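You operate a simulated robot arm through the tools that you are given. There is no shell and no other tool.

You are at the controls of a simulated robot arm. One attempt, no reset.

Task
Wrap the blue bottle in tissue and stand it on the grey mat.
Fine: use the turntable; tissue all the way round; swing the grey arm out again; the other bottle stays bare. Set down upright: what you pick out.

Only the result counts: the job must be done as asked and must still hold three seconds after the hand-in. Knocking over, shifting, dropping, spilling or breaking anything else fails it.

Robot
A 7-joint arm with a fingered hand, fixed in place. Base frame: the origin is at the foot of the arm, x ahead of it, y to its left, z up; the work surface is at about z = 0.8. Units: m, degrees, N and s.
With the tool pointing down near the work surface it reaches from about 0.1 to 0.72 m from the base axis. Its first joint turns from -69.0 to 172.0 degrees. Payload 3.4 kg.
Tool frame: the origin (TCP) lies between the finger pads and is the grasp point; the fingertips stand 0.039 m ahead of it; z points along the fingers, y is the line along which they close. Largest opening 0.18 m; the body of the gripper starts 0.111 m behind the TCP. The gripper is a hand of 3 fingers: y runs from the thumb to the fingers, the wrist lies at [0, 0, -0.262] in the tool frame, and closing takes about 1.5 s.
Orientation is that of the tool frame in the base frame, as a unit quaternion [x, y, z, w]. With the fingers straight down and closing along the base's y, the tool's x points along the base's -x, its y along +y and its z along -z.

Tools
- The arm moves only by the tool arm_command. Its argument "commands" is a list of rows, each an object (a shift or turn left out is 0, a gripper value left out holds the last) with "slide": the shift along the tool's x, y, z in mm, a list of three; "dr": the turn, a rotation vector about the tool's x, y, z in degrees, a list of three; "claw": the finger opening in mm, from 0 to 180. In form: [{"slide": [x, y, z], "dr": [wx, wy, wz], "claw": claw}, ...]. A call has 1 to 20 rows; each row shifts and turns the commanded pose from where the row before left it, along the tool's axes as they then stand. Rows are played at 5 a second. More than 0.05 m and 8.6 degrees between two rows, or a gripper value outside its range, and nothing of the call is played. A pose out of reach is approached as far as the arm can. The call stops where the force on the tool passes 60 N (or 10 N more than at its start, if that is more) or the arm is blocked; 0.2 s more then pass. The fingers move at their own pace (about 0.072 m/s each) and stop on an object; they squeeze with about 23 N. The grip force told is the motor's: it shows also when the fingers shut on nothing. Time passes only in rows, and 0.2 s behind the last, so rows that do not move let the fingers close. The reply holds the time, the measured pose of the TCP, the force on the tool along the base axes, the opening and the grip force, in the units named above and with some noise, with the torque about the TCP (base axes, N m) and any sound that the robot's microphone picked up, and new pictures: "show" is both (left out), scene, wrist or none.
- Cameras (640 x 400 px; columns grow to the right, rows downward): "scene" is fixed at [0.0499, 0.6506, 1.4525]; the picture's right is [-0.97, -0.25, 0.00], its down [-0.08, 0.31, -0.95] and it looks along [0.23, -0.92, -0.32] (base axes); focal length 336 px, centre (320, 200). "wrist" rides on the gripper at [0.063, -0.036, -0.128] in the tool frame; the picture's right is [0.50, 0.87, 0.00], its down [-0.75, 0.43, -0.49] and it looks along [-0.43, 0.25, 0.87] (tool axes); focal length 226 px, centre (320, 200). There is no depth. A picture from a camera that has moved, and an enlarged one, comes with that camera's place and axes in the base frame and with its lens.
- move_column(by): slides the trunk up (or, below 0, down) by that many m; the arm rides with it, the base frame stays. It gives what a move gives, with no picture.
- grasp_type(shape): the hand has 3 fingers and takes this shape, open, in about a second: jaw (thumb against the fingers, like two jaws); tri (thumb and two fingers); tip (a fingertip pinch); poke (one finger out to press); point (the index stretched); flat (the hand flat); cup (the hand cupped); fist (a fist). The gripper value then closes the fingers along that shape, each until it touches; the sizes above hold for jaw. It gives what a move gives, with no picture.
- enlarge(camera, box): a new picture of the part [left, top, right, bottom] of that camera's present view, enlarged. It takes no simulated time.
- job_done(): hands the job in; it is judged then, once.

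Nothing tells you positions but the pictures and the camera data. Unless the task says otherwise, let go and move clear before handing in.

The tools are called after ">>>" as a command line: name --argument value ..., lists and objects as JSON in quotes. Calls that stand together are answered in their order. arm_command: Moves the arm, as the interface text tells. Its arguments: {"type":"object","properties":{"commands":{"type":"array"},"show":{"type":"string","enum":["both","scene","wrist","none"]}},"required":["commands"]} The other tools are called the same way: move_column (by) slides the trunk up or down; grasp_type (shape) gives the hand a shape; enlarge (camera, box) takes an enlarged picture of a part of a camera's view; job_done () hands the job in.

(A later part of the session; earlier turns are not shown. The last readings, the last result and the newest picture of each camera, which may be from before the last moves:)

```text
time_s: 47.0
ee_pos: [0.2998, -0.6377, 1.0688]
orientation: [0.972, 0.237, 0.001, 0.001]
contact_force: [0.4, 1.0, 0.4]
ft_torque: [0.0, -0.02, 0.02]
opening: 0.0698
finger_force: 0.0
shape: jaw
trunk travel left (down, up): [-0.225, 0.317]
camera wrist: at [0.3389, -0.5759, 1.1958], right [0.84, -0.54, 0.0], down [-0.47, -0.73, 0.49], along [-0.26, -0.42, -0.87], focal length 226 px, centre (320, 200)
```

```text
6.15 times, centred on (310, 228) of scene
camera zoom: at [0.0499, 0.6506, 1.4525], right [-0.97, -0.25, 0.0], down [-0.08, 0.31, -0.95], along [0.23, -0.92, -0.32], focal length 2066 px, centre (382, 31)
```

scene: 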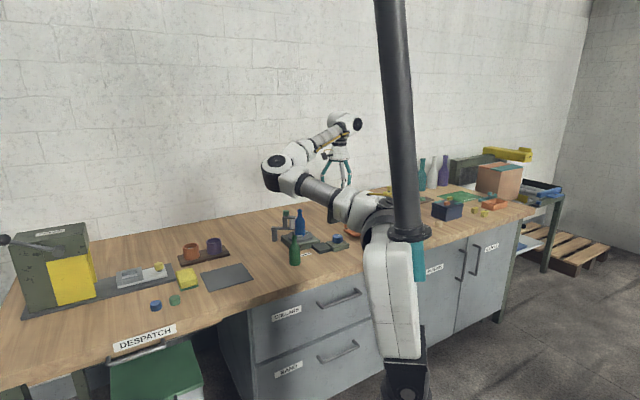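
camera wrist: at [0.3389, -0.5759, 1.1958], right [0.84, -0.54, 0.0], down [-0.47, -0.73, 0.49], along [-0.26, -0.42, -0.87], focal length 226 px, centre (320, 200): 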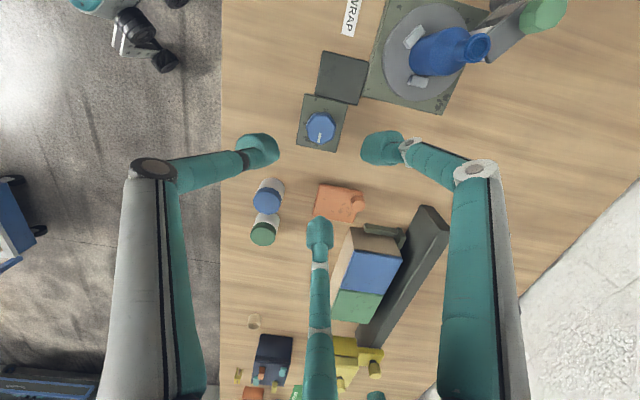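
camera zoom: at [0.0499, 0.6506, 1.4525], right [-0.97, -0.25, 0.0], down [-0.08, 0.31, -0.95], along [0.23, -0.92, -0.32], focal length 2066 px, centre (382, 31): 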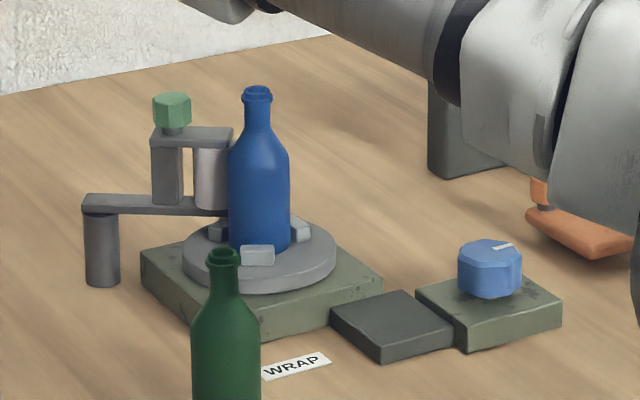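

The dial centre is about (0.300, -0.6415). I'll correct by 4 mm, go down to just above it and check.

>>> arm_command --commands '[{"slide": [-1.8, 3.5, 0]}, {"slide": [0, 0, 45]}, {"slide": [0, 0, 45]}, {"slide": [0, 0, 45]}, {}, {}]' --show "both"

>>> enlarge --camera "wrist" --box '[220, 80, 420, 220]'

>>> enlarge --camera "scene" --box '[265, 195, 375, 265]'

```text
time_s: 48.4
ee_pos: [0.2978, -0.6411, 0.934]
orientation: [0.971, 0.238, 0.0, 0.0]
contact_force: [0.5, -0.3, -0.4]
ft_torque: [-0.03, 0.02, 0.0]
opening: 0.0695
finger_force: 0.1
shape: jaw
trunk travel left (down, up): [-0.225, 0.317]
camera wrist: at [0.3364, -0.5797, 1.0615], right [0.84, -0.54, 0.0], down [-0.47, -0.73, 0.49], along [-0.26, -0.42, -0.87], focal length 226 px, centre (320, 200)
```

scene: 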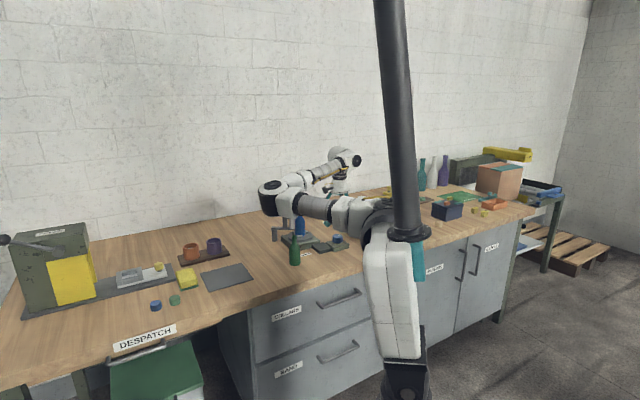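
wrist: 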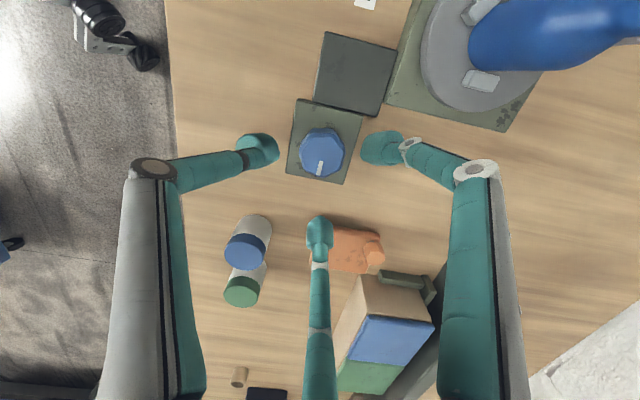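

```text
2.86 times, centred on (320, 150) of wrist
camera zoom: at [0.3364, -0.5797, 1.0615], right [0.84, -0.54, 0.0], down [-0.47, -0.73, 0.49], along [-0.26, -0.42, -0.87], focal length 646 px, centre (320, 343)
```

zoom: 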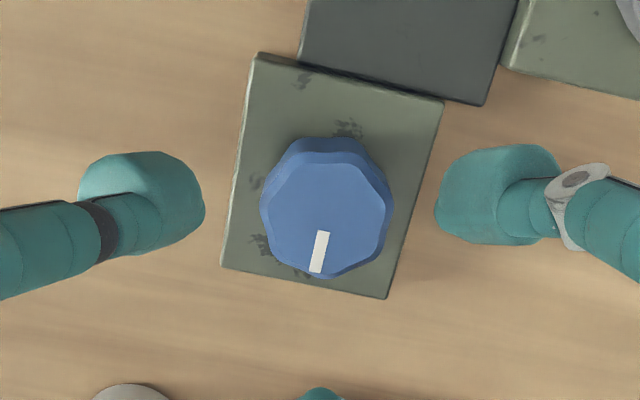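

```text
5.71 times, centred on (320, 230) of scene
camera zoom: at [0.0499, 0.6506, 1.4525], right [-0.97, -0.25, 0.0], down [-0.08, 0.31, -0.95], along [0.23, -0.92, -0.32], focal length 1919 px, centre (320, 29)
```

zoom: 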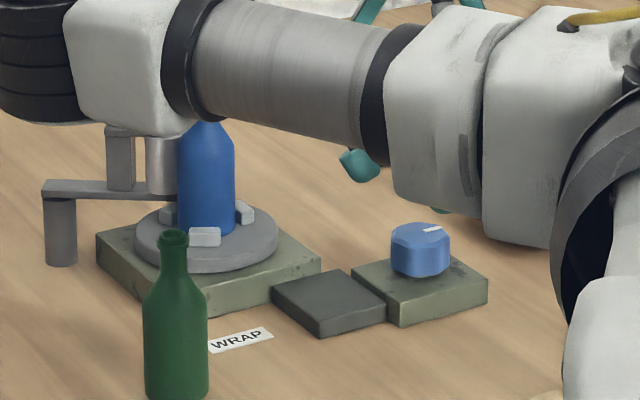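

I'll centre on the dial by another 2.7 mm, go down so that the fingertips are beside it, and close.

>>> arm_command --commands '[{"slide": [2.6, 0.9, 0]}, {"slide": [0, 0, 25]}, {"slide": [0, 0, 25]}, {"slide": [0, 0, 15]}, {}, {}]' --show "wrist"

>>> enlarge --camera "wrist" --box '[220, 80, 420, 220]'

>>> enlarge --camera "scene" --box '[265, 195, 375, 265]'

```text
time_s: 49.8
ee_pos: [0.3016, -0.6428, 0.8677]
orientation: [0.971, 0.238, 0.0, 0.0]
contact_force: [-0.1, -0.7, -0.9]
ft_torque: [-0.01, 0.03, -0.03]
opening: 0.0697
finger_force: 0.1
shape: jaw
trunk travel left (down, up): [-0.225, 0.317]
camera wrist: at [0.3394, -0.5814, 0.9948], right [0.84, -0.54, 0.0], down [-0.47, -0.73, 0.49], along [-0.26, -0.42, -0.87], focal length 226 px, centre (320, 200)
```

wrist: 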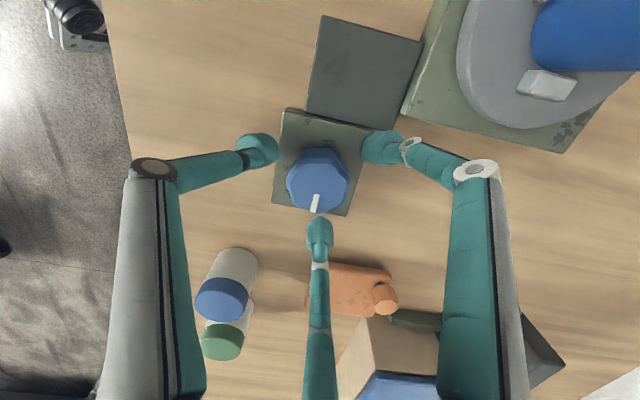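

```text
2.86 times, centred on (320, 150) of wrist
camera zoom: at [0.3394, -0.5814, 0.9948], right [0.84, -0.54, 0.0], down [-0.47, -0.73, 0.49], along [-0.26, -0.42, -0.87], focal length 646 px, centre (320, 343)
```

zoom: 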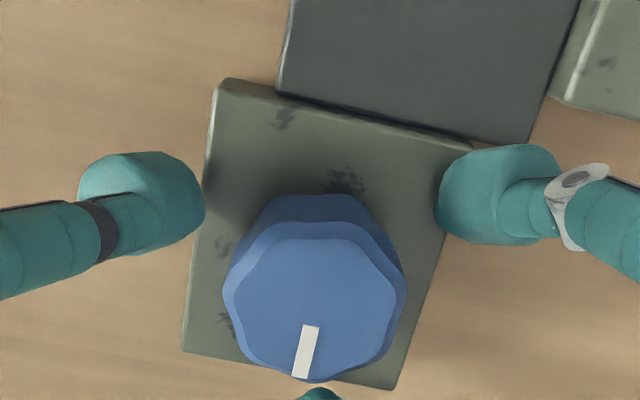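

```text
5.71 times, centred on (320, 230) of scene
camera zoom: at [0.0499, 0.6506, 1.4525], right [-0.97, -0.25, 0.0], down [-0.08, 0.31, -0.95], along [0.23, -0.92, -0.32], focal length 1919 px, centre (320, 29)
```

zoom: 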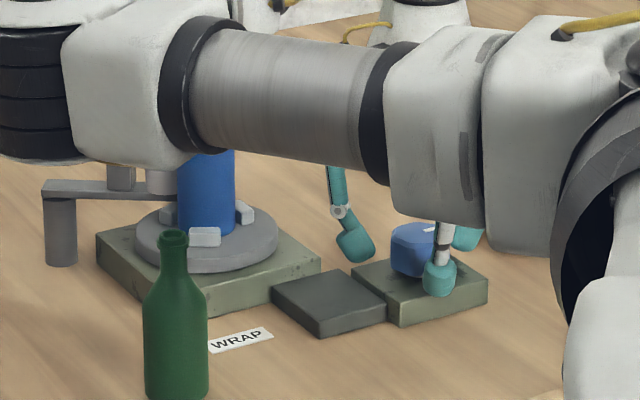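

Alignment is within 2 mm. I'll nudge and close on the dial.

>>> arm_command --commands '[{"slide": [0, -2, 0], "claw": 55}, {}, {"claw": 30}, {}, {}, {}]' --show "wrist"

```text
time_s: 51.2
ee_pos: [0.2998, -0.6394, 0.8661]
orientation: [0.971, 0.238, 0.0, 0.0]
contact_force: [-1.2, -0.4, -2.2]
ft_torque: [0.05, 0.02, 0.02]
opening: 0.0366
finger_force: 23.4
shape: jaw
trunk travel left (down, up): [-0.225, 0.317]
camera wrist: at [0.3388, -0.5803, 0.9949], right [0.84, -0.54, 0.0], down [-0.47, -0.73, 0.49], along [-0.26, -0.42, -0.87], focal length 226 px, centre (320, 200)
```

wrist: 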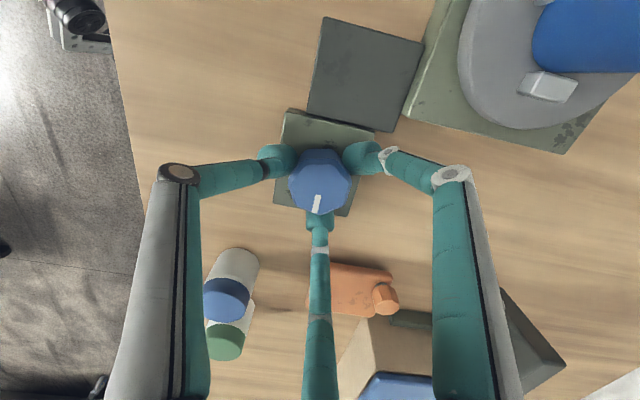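

The dial is gripped. I'll turn it 24° as a test, then look at how the turntable responds.

>>> arm_command --commands '[{"dr": [0, 0, -8]}, {"dr": [0, 0, -8]}, {"dr": [0, 0, -8]}, {}]' --show "both"

>>> enlarge --camera "scene" --box '[265, 195, 375, 265]'

```text
time_s: 52.2
ee_pos: [0.3006, -0.6413, 0.8666]
orientation: [0.901, 0.435, 0.001, 0.0]
contact_force: [3.9, 1.9, -0.3]
ft_torque: [0.05, -0.08, 0.03]
opening: 0.0369
finger_force: 23.0
shape: jaw
trunk travel left (down, up): [-0.225, 0.317]
camera wrist: at [0.3106, -0.5699, 0.9948], right [0.99, -0.15, 0.0], down [-0.13, -0.86, 0.49], along [-0.07, -0.49, -0.87], focal length 226 px, centre (320, 200)
```

scene: 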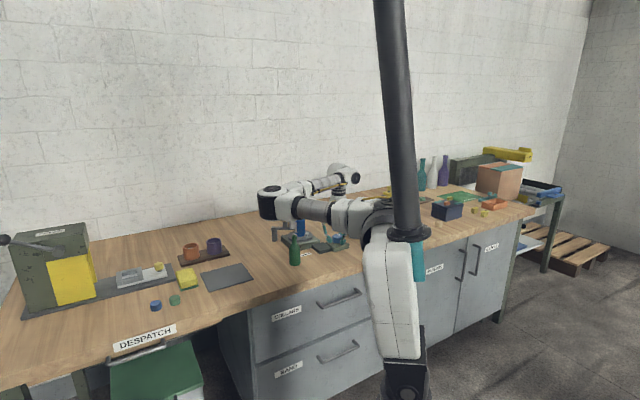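
wrist: 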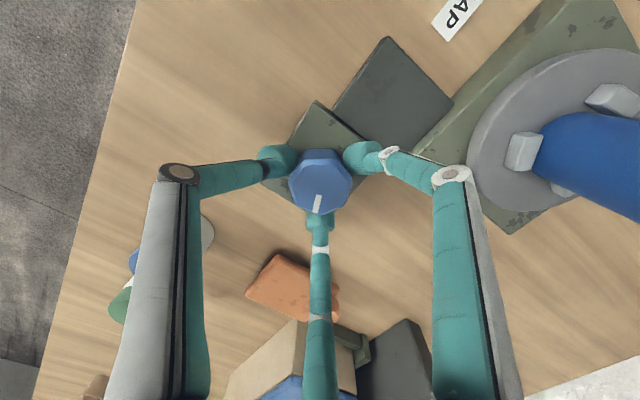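

```text
5.71 times, centred on (320, 230) of scene
camera zoom: at [0.0499, 0.6506, 1.4525], right [-0.97, -0.25, 0.0], down [-0.08, 0.31, -0.95], along [0.23, -0.92, -0.32], focal length 1919 px, centre (320, 29)
```

zoom: 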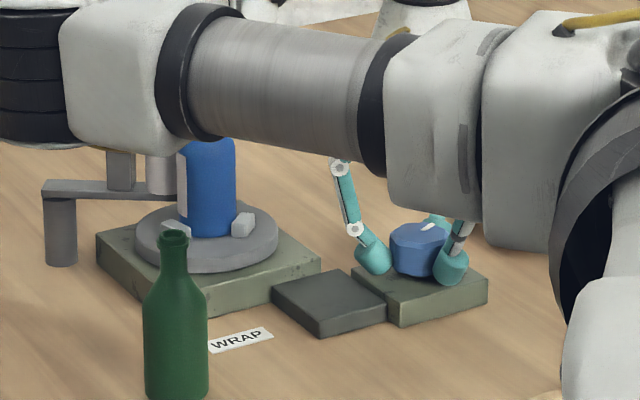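

The turntable turned about 70° for 24° of dial (roughly 1:3), and tissue is winding onto the bottle. I'll keep turning the same way.

>>> arm_command --commands '[{"dr": [0, 0, -7]}, {"dr": [0, 0, -7]}, {"dr": [0, 0, -7]}, {"dr": [0, 0, -7]}, {"dr": [0, 0, -7]}, {"dr": [0, 0, -7]}, {}]' --show "both"

>>> enlarge --camera "scene" --box '[265, 195, 375, 265]'

```text
time_s: 53.8
ee_pos: [0.2994, -0.641, 0.8662]
orientation: [0.684, 0.729, 0.0, 0.0]
contact_force: [5.5, 1.6, -0.2]
ft_torque: [0.03, -0.22, 0.01]
opening: 0.0363
finger_force: 23.1
shape: jaw
trunk travel left (down, up): [-0.225, 0.317]
camera wrist: at [0.2601, -0.5808, 0.9948], right [0.83, 0.55, 0.0], down [0.48, -0.72, 0.49], along [0.27, -0.41, -0.87], focal length 226 px, centre (320, 200)
```

scene: 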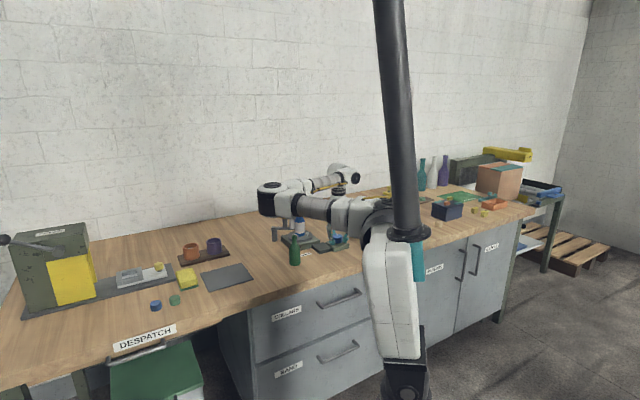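
wrist: 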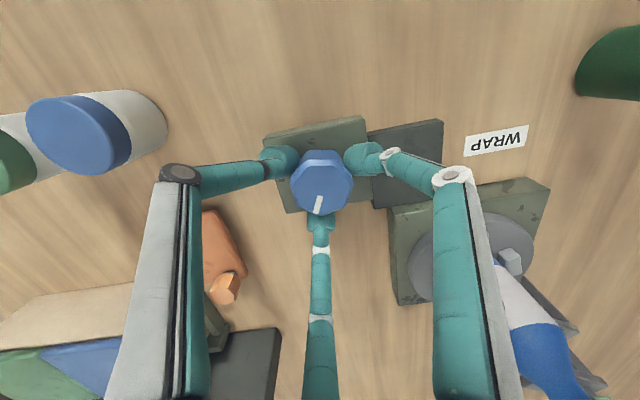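

```text
5.71 times, centred on (320, 230) of scene
camera zoom: at [0.0499, 0.6506, 1.4525], right [-0.97, -0.25, 0.0], down [-0.08, 0.31, -0.95], along [0.23, -0.92, -0.32], focal length 1919 px, centre (320, 29)
```

zoom: 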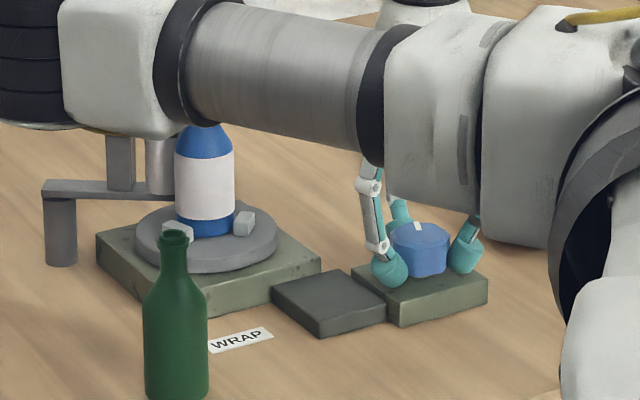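

The tissue now covers the visible front. I'll keep turning the same way to go past a full turn.

>>> arm_command --commands '[{"dr": [0, 0, -7]}, {"dr": [0, 0, -7]}, {"dr": [0, 0, -7]}, {"dr": [0, 0, -7]}, {"dr": [0, 0, -7]}, {}]' --show "both"

>>> enlarge --camera "scene" --box '[265, 195, 375, 265]'

>>> enlarge --camera "wrist" --box '[220, 80, 420, 220]'

```text
time_s: 55.2
ee_pos: [0.3016, -0.641, 0.8671]
orientation: [0.433, 0.901, 0.0, 0.001]
contact_force: [5.7, 2.2, -3.1]
ft_torque: [0.05, -0.23, -0.03]
opening: 0.036
finger_force: 22.6
shape: jaw
trunk travel left (down, up): [-0.225, 0.317]
camera wrist: at [0.2331, -0.6146, 0.995], right [0.37, 0.93, 0.0], down [0.81, -0.32, 0.49], along [0.46, -0.18, -0.87], focal length 226 px, centre (320, 200)
```

scene: 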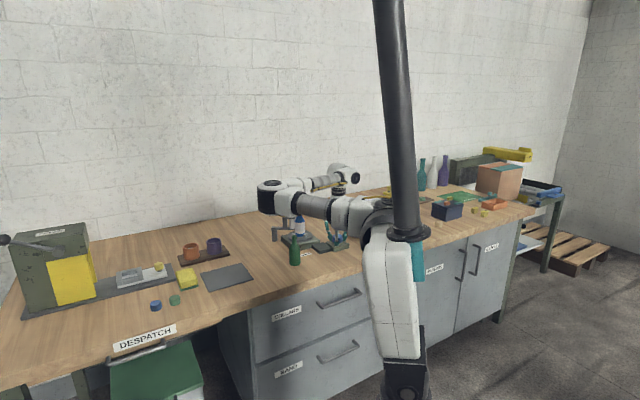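
wrist: 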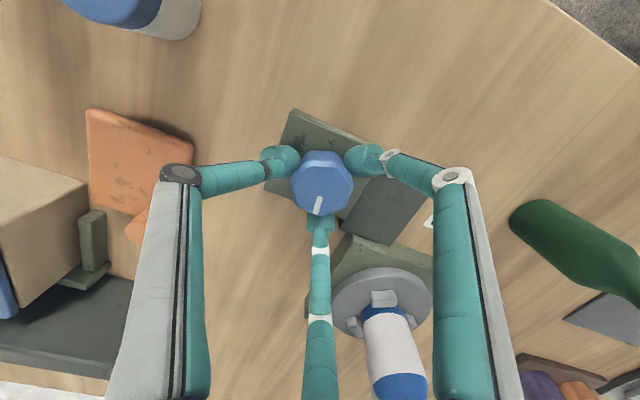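

```text
5.71 times, centred on (320, 230) of scene
camera zoom: at [0.0499, 0.6506, 1.4525], right [-0.97, -0.25, 0.0], down [-0.08, 0.31, -0.95], along [0.23, -0.92, -0.32], focal length 1919 px, centre (320, 29)
```

zoom: 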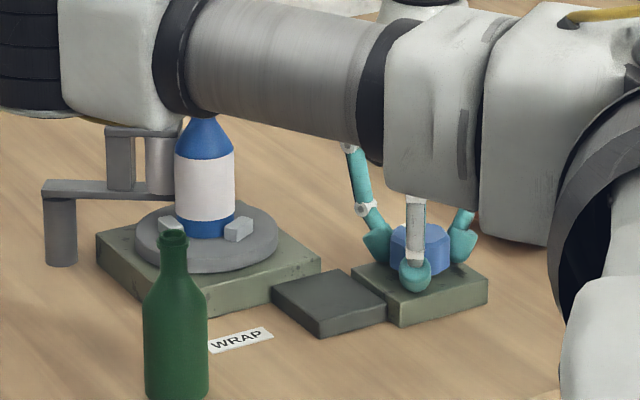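

```text
2.86 times, centred on (320, 150) of wrist
camera zoom: at [0.2331, -0.6146, 0.995], right [0.37, 0.93, 0.0], down [0.81, -0.32, 0.49], along [0.46, -0.18, -0.87], focal length 646 px, centre (320, 343)
```

zoom: 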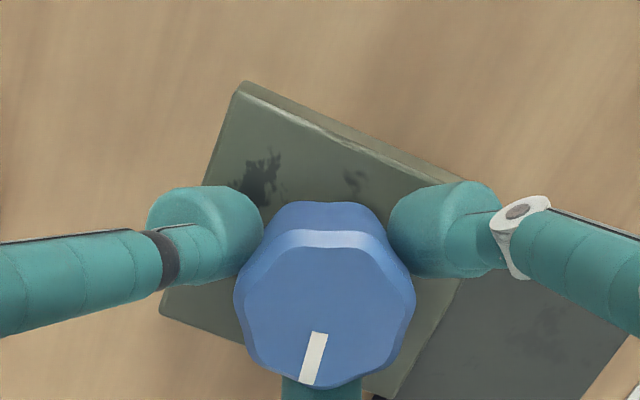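

About 300° so far, with no slip on the dial. I'll turn another 35° of dial (about 105° of table) so that the tissue overlaps.

>>> arm_command --commands '[{"dr": [0, 0, -7]}, {"dr": [0, 0, -7]}, {"dr": [0, 0, -7]}, {"dr": [0, 0, -7]}, {"dr": [0, 0, -7]}, {}]' --show "both"

>>> enlarge --camera "scene" --box '[265, 195, 375, 265]'

>>> enlarge --camera "wrist" --box '[220, 80, 420, 400]'

```text
time_s: 56.6
ee_pos: [0.2997, -0.6418, 0.868]
orientation: [0.142, 0.99, -0.001, 0.0]
contact_force: [2.6, 5.7, -3.0]
ft_torque: [0.2, -0.13, -0.1]
opening: 0.0356
finger_force: 23.7
shape: jaw
trunk travel left (down, up): [-0.225, 0.317]
camera wrist: at [0.2298, -0.6579, 0.9951], right [-0.23, 0.97, 0.0], down [0.85, 0.2, 0.49], along [0.48, 0.11, -0.87], focal length 226 px, centre (320, 200)
```

scene: 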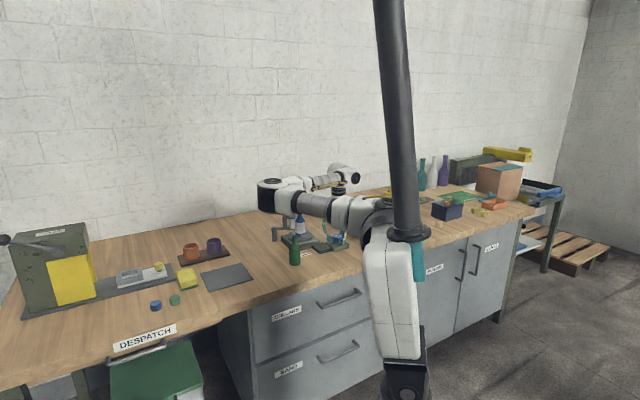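
wrist: 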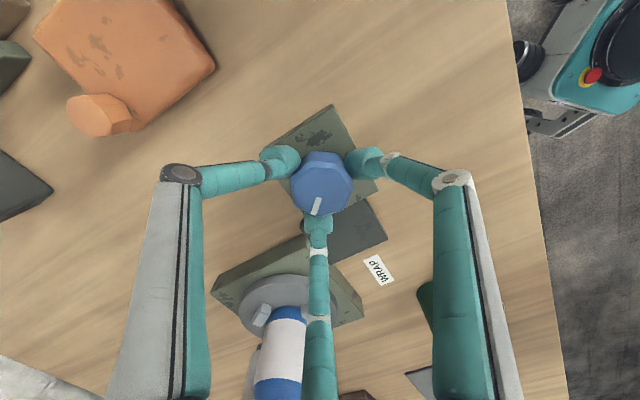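

```text
5.71 times, centred on (320, 230) of scene
camera zoom: at [0.0499, 0.6506, 1.4525], right [-0.97, -0.25, 0.0], down [-0.08, 0.31, -0.95], along [0.23, -0.92, -0.32], focal length 1919 px, centre (320, 29)
```

zoom: 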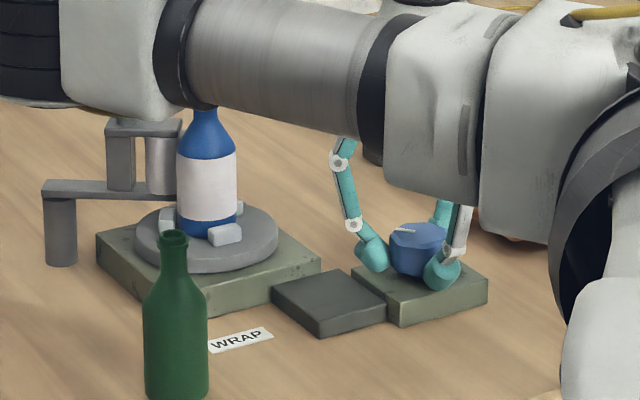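

```text
1.25 times, centred on (320, 240) of wrist
camera zoom: at [0.2298, -0.6579, 0.9951], right [-0.23, 0.97, 0.0], down [0.85, 0.2, 0.49], along [0.48, 0.11, -0.87], focal length 283 px, centre (320, 150)
```

zoom: 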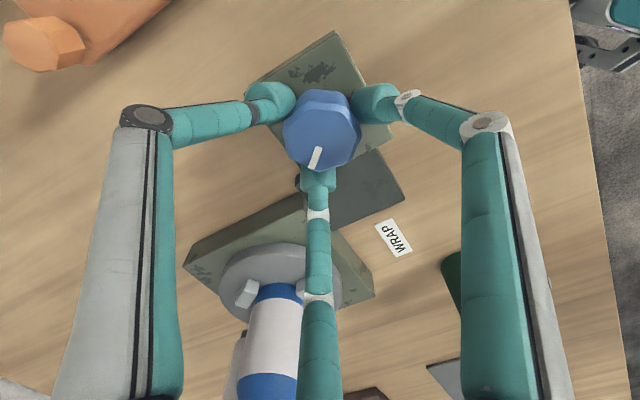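

The table has turned about 390° in all. I'll add a little more for a safe overlap and then check.

>>> arm_command --commands '[{"dr": [0, 0, -6]}, {"dr": [0, 0, -6]}, {}]' --show "wrist"

>>> enlarge --camera "scene" --box '[265, 195, 375, 265]'

```text
time_s: 57.4
ee_pos: [0.2975, -0.6412, 0.8679]
orientation: [0.04, 0.999, -0.001, 0.0]
contact_force: [-6.8, 5.8, -5.1]
ft_torque: [0.14, 0.13, -0.36]
opening: 0.035
finger_force: 22.8
shape: jaw
trunk travel left (down, up): [-0.225, 0.317]
camera wrist: at [0.2327, -0.672, 0.9952], right [-0.43, 0.9, 0.0], down [0.79, 0.37, 0.49], along [0.44, 0.21, -0.87], focal length 226 px, centre (320, 200)
```

wrist: 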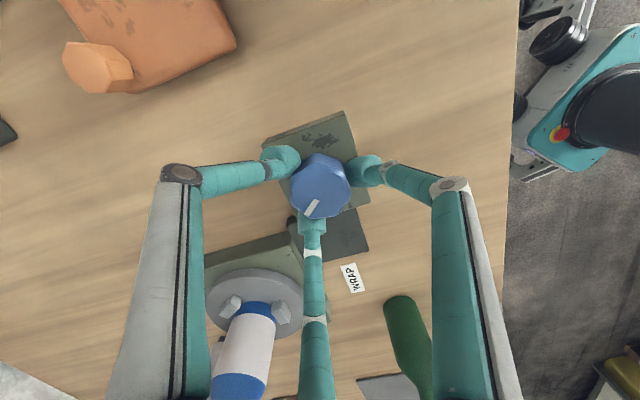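

```text
5.71 times, centred on (320, 230) of scene
camera zoom: at [0.0499, 0.6506, 1.4525], right [-0.97, -0.25, 0.0], down [-0.08, 0.31, -0.95], along [0.23, -0.92, -0.32], focal length 1919 px, centre (320, 29)
```

zoom: 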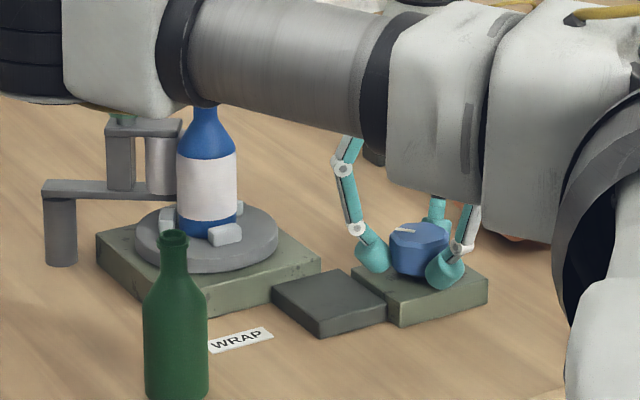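

The table no longer moves and the fingers slipped on the dial, so it has reached its stop after about 390°. I'll let go of the dial and rise.

>>> arm_command --commands '[{"claw": 50}, {}, {"claw": 70}, {}, {}, {"slide": [0, 0, -30]}, {"slide": [0, 0, -45]}, {"slide": [0, 0, -45]}, {"slide": [0, 0, -45]}, {"slide": [0, 0, -35]}, {}]' --show "both"

>>> enlarge --camera "scene" --box '[265, 195, 375, 265]'

>>> enlarge --camera "wrist" --box '[200, 120, 400, 320]'

```text
time_s: 59.8
ee_pos: [0.2995, -0.6411, 1.0685]
orientation: [0.04, 0.999, -0.001, 0.0]
contact_force: [0.5, 0.5, 0.6]
ft_torque: [0.02, -0.01, -0.01]
opening: 0.0698
finger_force: 0.0
shape: jaw
trunk travel left (down, up): [-0.225, 0.317]
camera wrist: at [0.2349, -0.6721, 1.1968], right [-0.43, 0.9, 0.0], down [0.79, 0.38, 0.49], along [0.44, 0.21, -0.87], focal length 226 px, centre (320, 200)
```

scene: 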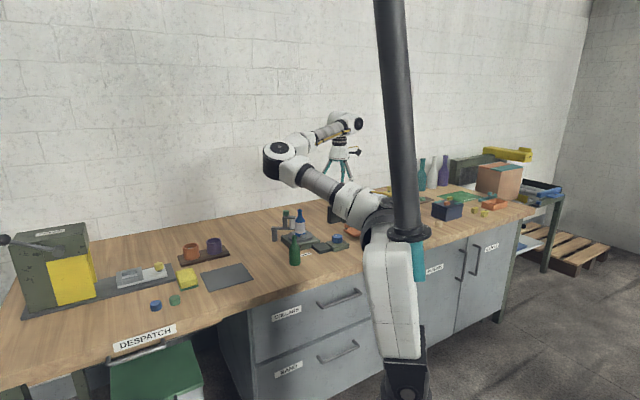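
wrist: 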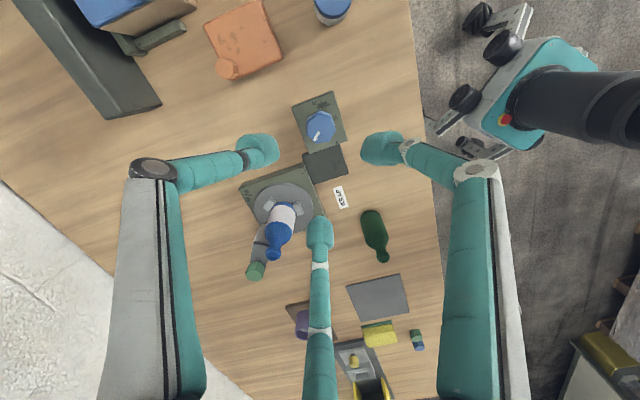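

```text
5.71 times, centred on (320, 230) of scene
camera zoom: at [0.0499, 0.6506, 1.4525], right [-0.97, -0.25, 0.0], down [-0.08, 0.31, -0.95], along [0.23, -0.92, -0.32], focal length 1919 px, centre (320, 29)
```

zoom: 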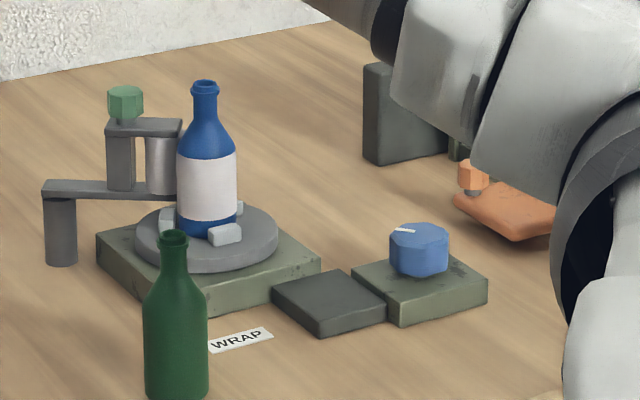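

```text
2.00 times, centred on (300, 220) of wrist
camera zoom: at [0.2349, -0.6721, 1.1968], right [-0.43, 0.9, 0.0], down [0.79, 0.38, 0.49], along [0.44, 0.21, -0.87], focal length 452 px, centre (360, 160)
```

zoom: 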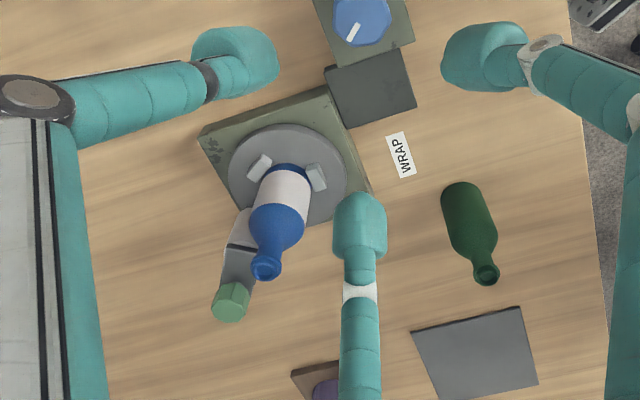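

The tissue shows on every side I can see, and the turntable is at its stop. I'll return to the green knob to swing the grey arm out, turning the hand back on the way.

>>> arm_command --commands '[{"slide": [-46.2, 4.3, 0]}, {"slide": [-46.2, 4.3, 0]}, {"slide": [-46.2, 4.3, 0]}, {"slide": [-46.2, 4.3, 0]}, {"slide": [-46.2, 4.3, 0]}, {"dr": [0, 0, 8.5]}, {"dr": [0, 0, 8.5]}, {"dr": [0, 0, 8.5]}, {"dr": [0, 0, 8.5]}, {"dr": [0, 0, 8.5]}, {"dr": [0, 0, 8.5]}, {"dr": [0, 0, 8.5]}, {"dr": [0, 0, 8.5]}, {"dr": [0, 0, 8.5]}, {"dr": [0, 0, 8.5]}, {"dr": [0, 0, 8.5]}, {"dr": [0, 0, 8.5]}, {"dr": [0, 0, 8.5]}, {"dr": [0, 0, 8.5]}, {"dr": [0, 0, 8.5]}]' --show "none"

>>> arm_command --commands '[{"dr": [0, 0, 8.5]}, {"dr": [0, 0, 8.5]}, {}, {}]' --show "both"

>>> enlarge --camera "wrist" --box '[220, 60, 420, 200]'

>>> enlarge --camera "scene" --box '[265, 190, 345, 250]'

```text
time_s: 64.0
ee_pos: [0.5315, -0.6388, 1.068]
orientation: [0.914, 0.405, 0.0, 0.001]
contact_force: [0.1, 0.6, -0.5]
ft_torque: [0.0, 0.02, -0.01]
opening: 0.0694
finger_force: 0.0
shape: jaw
trunk travel left (down, up): [-0.225, 0.317]
```

```text
time_s: 65.0
ee_pos: [0.5311, -0.6376, 1.0668]
orientation: [0.964, 0.266, 0.0, 0.001]
contact_force: [0.0, 0.3, 0.2]
ft_torque: [-0.02, 0.0, 0.04]
opening: 0.0693
finger_force: 0.1
shape: jaw
trunk travel left (down, up): [-0.225, 0.317]
camera wrist: at [0.5672, -0.5747, 1.1949], right [0.87, -0.49, 0.0], down [-0.42, -0.76, 0.49], along [-0.24, -0.43, -0.87], focal length 226 px, centre (320, 200)
```

scene: 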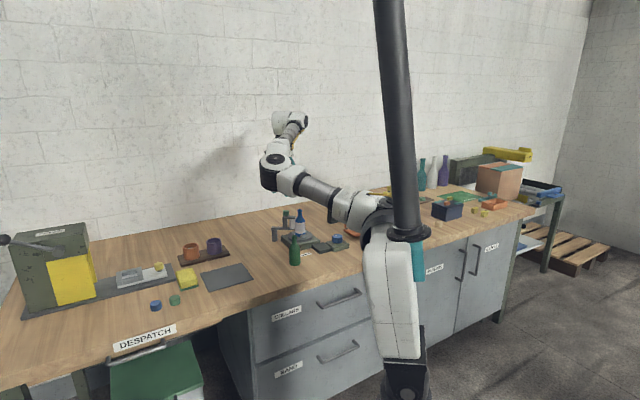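
wrist: 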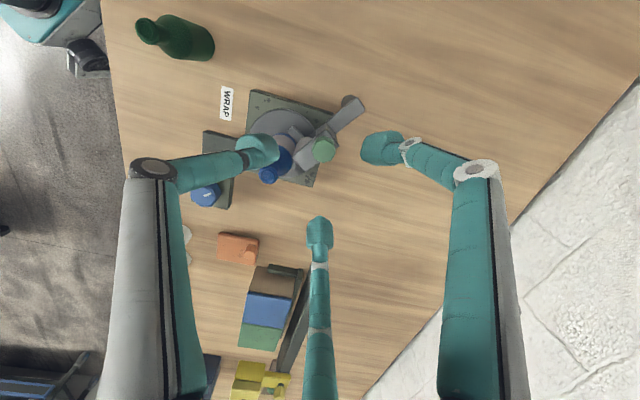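

```text
2.86 times, centred on (320, 130) of wrist
camera zoom: at [0.5672, -0.5747, 1.1949], right [0.87, -0.49, 0.0], down [-0.42, -0.76, 0.49], along [-0.24, -0.43, -0.87], focal length 646 px, centre (320, 400)
```

zoom: 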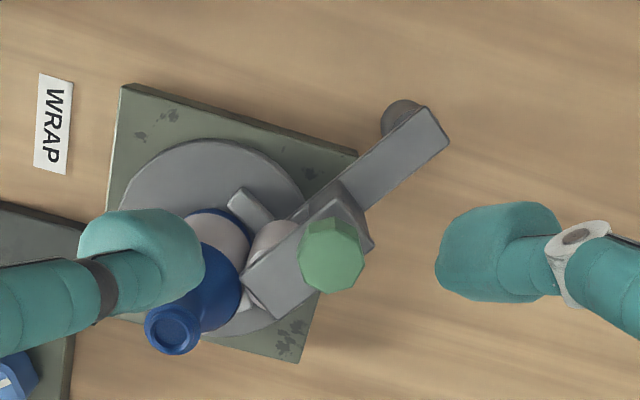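

```text
6.67 times, centred on (305, 220) of scene
camera zoom: at [0.0499, 0.6506, 1.4525], right [-0.97, -0.25, 0.0], down [-0.08, 0.31, -0.95], along [0.23, -0.92, -0.32], focal length 2238 px, centre (420, 67)
```

zoom: 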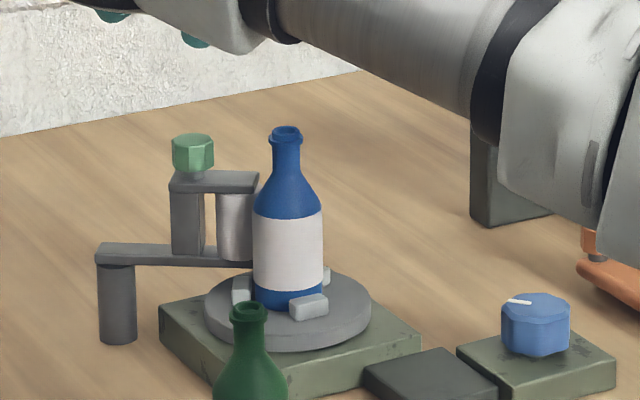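

The knob sits at about (0.532, -0.646), 8 mm from the hand axis. I'll correct, narrow the fingers and go down in two stages.

>>> arm_command --commands '[{"slide": [-3.2, 7.4, 0], "claw": 52}, {}, {"slide": [0, 0, 27]}, {"slide": [0, 0, 27]}, {"slide": [0, 0, 26]}, {}, {}]' --show "wrist"

>>> enlarge --camera "wrist" --box '[220, 80, 420, 220]'

>>> enlarge --camera "scene" --box '[265, 190, 345, 250]'

```text
time_s: 66.6
ee_pos: [0.5328, -0.6454, 0.9881]
orientation: [0.964, 0.267, 0.0, 0.001]
contact_force: [-0.3, 1.1, -0.2]
ft_torque: [0.01, 0.02, -0.01]
opening: 0.0526
finger_force: 0.0
shape: jaw
trunk travel left (down, up): [-0.225, 0.317]
camera wrist: at [0.5674, -0.5825, 1.116], right [0.87, -0.48, 0.0], down [-0.42, -0.76, 0.49], along [-0.24, -0.43, -0.87], focal length 226 px, centre (320, 200)
```

wrist: 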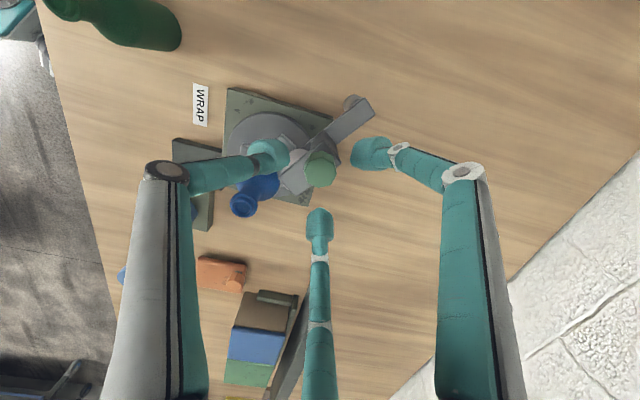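

```text
2.86 times, centred on (320, 150) of wrist
camera zoom: at [0.5674, -0.5825, 1.116], right [0.87, -0.48, 0.0], down [-0.42, -0.76, 0.49], along [-0.24, -0.43, -0.87], focal length 646 px, centre (320, 343)
```

zoom: 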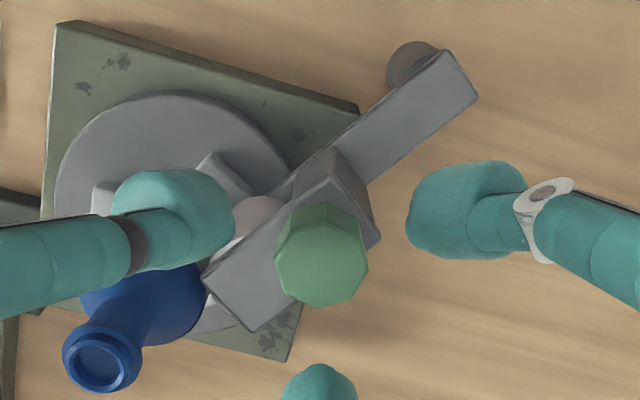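

```text
6.67 times, centred on (305, 220) of scene
camera zoom: at [0.0499, 0.6506, 1.4525], right [-0.97, -0.25, 0.0], down [-0.08, 0.31, -0.95], along [0.23, -0.92, -0.32], focal length 2238 px, centre (420, 67)
```

zoom: 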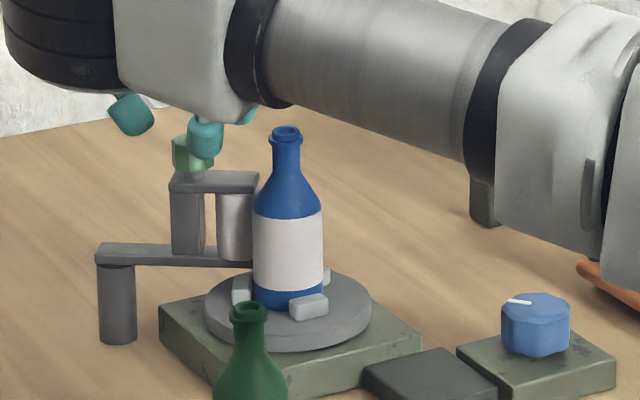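

The hand is now aligned with the knob. I'll go down the last 26 mm and close around it.

>>> arm_command --commands '[{"slide": [0, 0, 13]}, {"slide": [0, 0, 13]}, {}, {"claw": 36}, {}, {"claw": 25}, {}, {}]' --show "wrist"

>>> enlarge --camera "wrist" --box '[220, 80, 420, 220]'

>>> enlarge --camera "scene" --box '[265, 190, 345, 250]'

```text
time_s: 68.4
ee_pos: [0.5323, -0.6455, 0.9616]
orientation: [0.964, 0.268, 0.001, 0.001]
contact_force: [0.5, 0.3, 0.6]
ft_torque: [0.02, -0.02, 0.03]
opening: 0.0262
finger_force: 0.0
shape: jaw
trunk travel left (down, up): [-0.225, 0.317]
camera wrist: at [0.5675, -0.5827, 1.09], right [0.87, -0.48, 0.0], down [-0.42, -0.76, 0.49], along [-0.24, -0.43, -0.87], focal length 226 px, centre (320, 200)
```

wrist: 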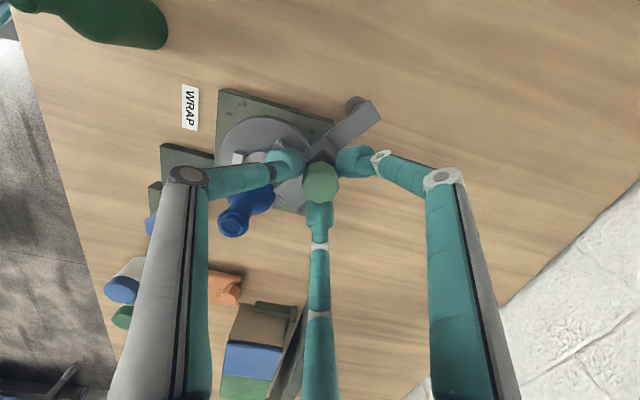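

```text
2.86 times, centred on (320, 150) of wrist
camera zoom: at [0.5675, -0.5827, 1.09], right [0.87, -0.48, 0.0], down [-0.42, -0.76, 0.49], along [-0.24, -0.43, -0.87], focal length 646 px, centre (320, 343)
```

zoom: 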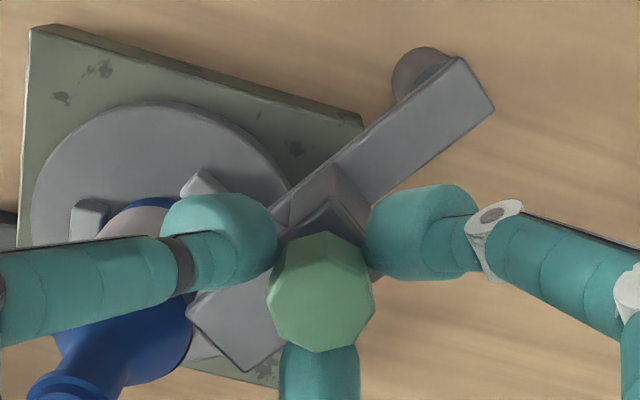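

```text
6.67 times, centred on (305, 220) of scene
camera zoom: at [0.0499, 0.6506, 1.4525], right [-0.97, -0.25, 0.0], down [-0.08, 0.31, -0.95], along [0.23, -0.92, -0.32], focal length 2238 px, centre (420, 67)
```

zoom: 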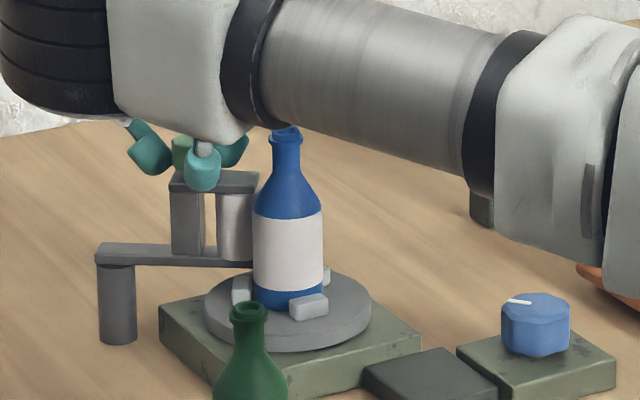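

The knob is caged. I'll swing the grey arm back out along the same arc, watching the force.

>>> arm_command --commands '[{"slide": [-1.89, 5.45, 0], "dr": [0, 0, -6]}, {"slide": [-1.89, 5.45, 0], "dr": [0, 0, -6]}, {"slide": [-1.89, 5.45, 0], "dr": [0, 0, -6]}, {"slide": [-1.89, 5.45, 0], "dr": [0, 0, -6]}, {}]' --show "wrist"

>>> enlarge --camera "scene" --box '[265, 190, 345, 250]'

```text
time_s: 69.6
ee_pos: [0.5404, -0.6681, 0.9608]
orientation: [0.886, 0.463, -0.001, 0.001]
contact_force: [-0.1, 0.1, 0.2]
ft_torque: [0.05, 0.01, 0.01]
opening: 0.026
finger_force: 0.1
shape: jaw
trunk travel left (down, up): [-0.225, 0.317]
camera wrist: at [0.5472, -0.5954, 1.089], right [1.0, -0.09, 0.0], down [-0.08, -0.87, 0.49], along [-0.04, -0.49, -0.87], focal length 226 px, centre (320, 200)
```

wrist: 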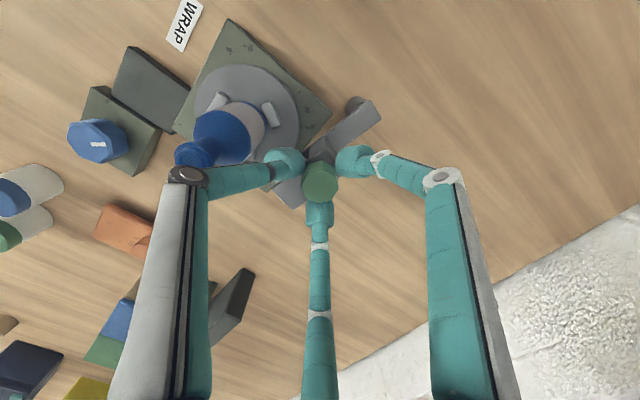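

```text
6.67 times, centred on (305, 220) of scene
camera zoom: at [0.0499, 0.6506, 1.4525], right [-0.97, -0.25, 0.0], down [-0.08, 0.31, -0.95], along [0.23, -0.92, -0.32], focal length 2238 px, centre (420, 67)
```

zoom: 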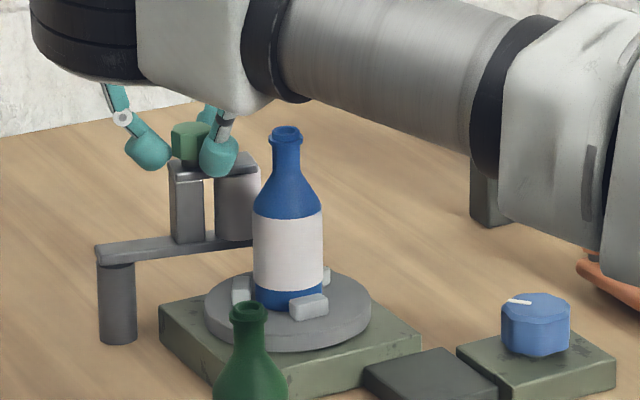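

It follows with no resistance. I'll continue out to where it stood at the start.

>>> arm_command --commands '[{"slide": [-1.89, 5.45, 0], "dr": [0, 0, -6]}, {"slide": [-1.89, 5.45, 0], "dr": [0, 0, -6]}, {"slide": [-1.89, 5.45, 0], "dr": [0, 0, -6]}, {"slide": [-1.89, 5.45, 0], "dr": [0, 0, -6]}, {}]' --show "wrist"

>>> enlarge --camera "scene" --box '[260, 190, 340, 250]'

```text
time_s: 70.8
ee_pos: [0.5587, -0.6832, 0.9605]
orientation: [0.771, 0.637, -0.001, 0.001]
contact_force: [0.1, 0.7, 0.5]
ft_torque: [0.05, 0.03, -0.04]
opening: 0.0257
finger_force: 0.1
shape: jaw
trunk travel left (down, up): [-0.225, 0.317]
camera wrist: at [0.534, -0.6153, 1.089], right [0.95, 0.33, 0.0], down [0.28, -0.82, 0.49], along [0.16, -0.47, -0.87], focal length 226 px, centre (320, 200)
```

wrist: 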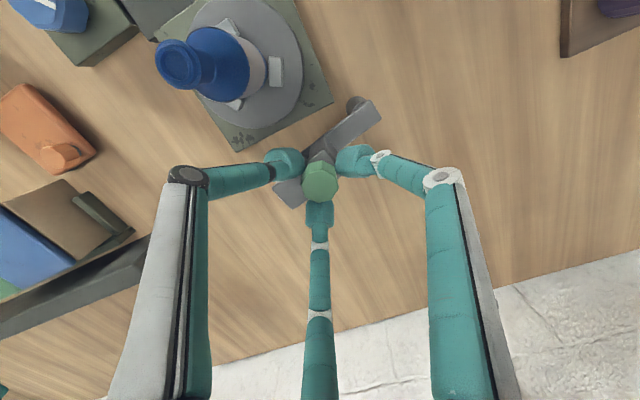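

```text
6.67 times, centred on (300, 220) of scene
camera zoom: at [0.0499, 0.6506, 1.4525], right [-0.97, -0.25, 0.0], down [-0.08, 0.31, -0.95], along [0.23, -0.92, -0.32], focal length 2238 px, centre (453, 67)
```

zoom: 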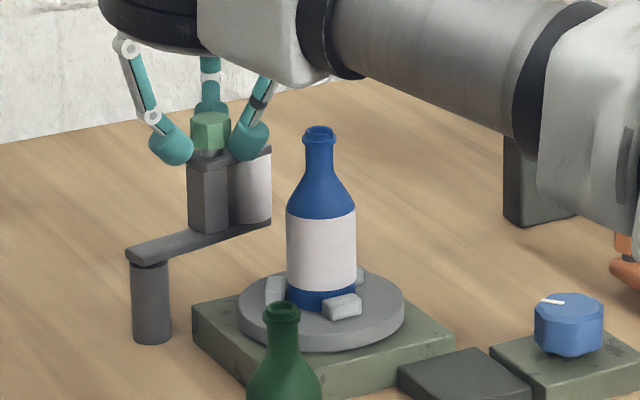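

The grey arm is back exactly where it stood at the start. I'll let go and rise clear.

>>> arm_command --commands '[{"claw": 50}, {}, {}, {"slide": [0, 0, -25]}, {"slide": [0, 0, -40]}, {"slide": [0, 0, -45]}, {}]' --show "wrist"

>>> enlarge --camera "scene" --box '[260, 190, 340, 250]'

>>> enlarge --camera "wrist" --box '[160, 0, 420, 180]'

```text
time_s: 72.4
ee_pos: [0.5598, -0.684, 1.0705]
orientation: [0.772, 0.636, -0.001, 0.001]
contact_force: [0.5, 0.8, -0.2]
ft_torque: [0.0, -0.03, -0.02]
opening: 0.0498
finger_force: 0.1
shape: jaw
trunk travel left (down, up): [-0.225, 0.317]
camera wrist: at [0.5365, -0.6165, 1.1986], right [0.95, 0.33, 0.0], down [0.28, -0.82, 0.49], along [0.16, -0.47, -0.87], focal length 226 px, centre (320, 200)
```

wrist: 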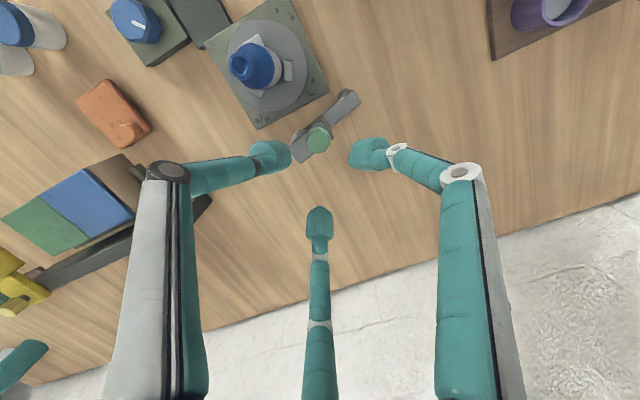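

```text
6.67 times, centred on (300, 220) of scene
camera zoom: at [0.0499, 0.6506, 1.4525], right [-0.97, -0.25, 0.0], down [-0.08, 0.31, -0.95], along [0.23, -0.92, -0.32], focal length 2238 px, centre (453, 67)
```

zoom: 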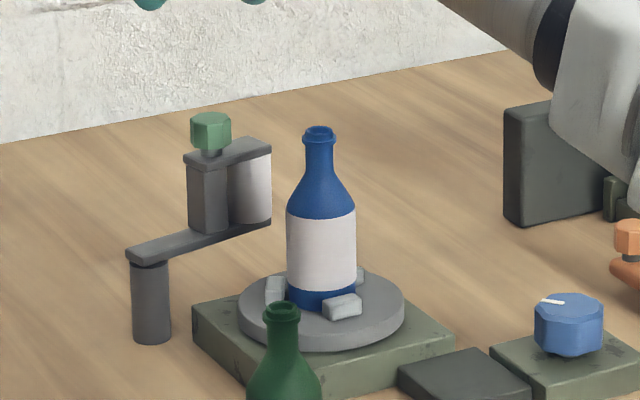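

```text
2.22 times, centred on (290, 90) of wrist
camera zoom: at [0.5365, -0.6165, 1.1986], right [0.95, 0.33, 0.0], down [0.28, -0.82, 0.49], along [0.16, -0.47, -0.87], focal length 502 px, centre (387, 444)
```

zoom: 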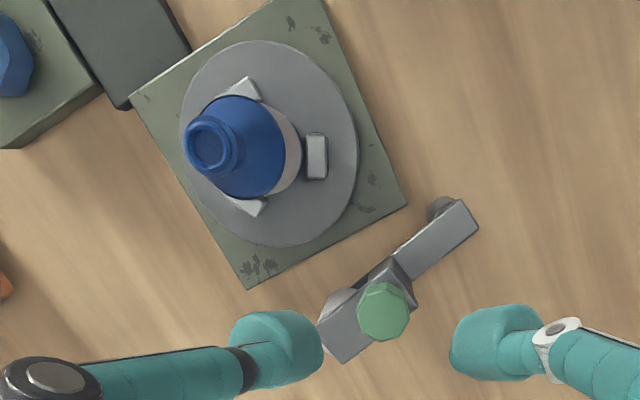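

The arm is out and the bottle is wrapped. Before picking it up I'll measure the dial mark closely, to confirm the turn really exceeded 360°.

>>> enlarge --camera "wrist" --box '[90, 0, 190, 60]'

>>> enlarge --camera "scene" --box '[320, 225, 360, 250]'

>>> enlarge --camera "wrist" --box '[210, 10, 330, 120]'

```text
6.40 times, centred on (140, 30) of wrist
camera zoom: at [0.5365, -0.6165, 1.1986], right [0.95, 0.33, 0.0], down [0.28, -0.82, 0.49], along [0.16, -0.47, -0.87], focal length 1447 px, centre (1472, 1288)
```

zoom: 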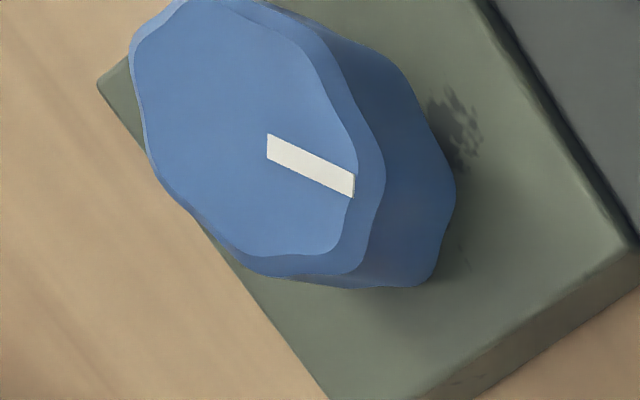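

```text
16.00 times, centred on (340, 238) of scene
camera zoom: at [0.0499, 0.6506, 1.4525], right [-0.97, -0.25, 0.0], down [-0.08, 0.31, -0.95], along [0.23, -0.92, -0.32], focal length 5372 px, centre (0, -400)
```

zoom: 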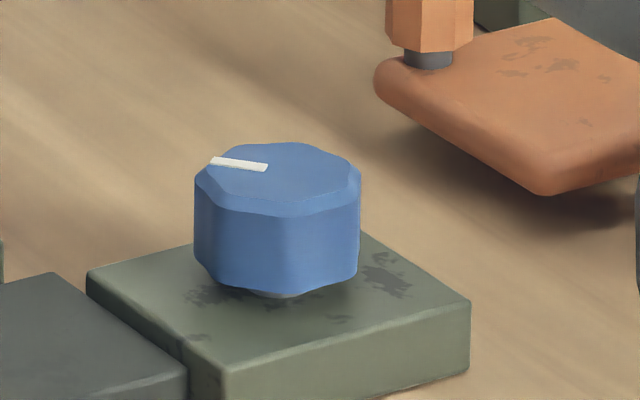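

```text
3.64 times, centred on (270, 65) of wrist
camera zoom: at [0.5365, -0.6165, 1.1986], right [0.95, 0.33, 0.0], down [0.28, -0.82, 0.49], along [0.16, -0.47, -0.87], focal length 822 px, centre (502, 691)
```

zoom: 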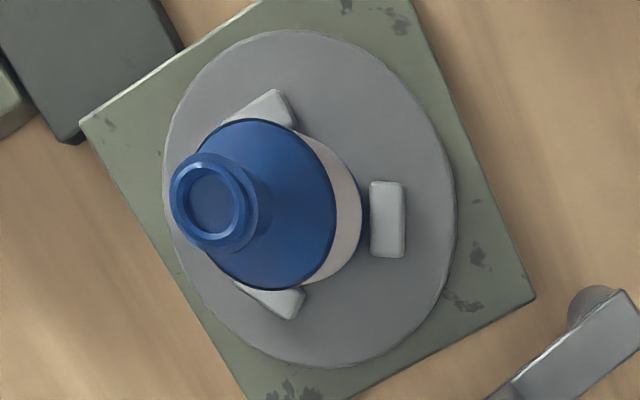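

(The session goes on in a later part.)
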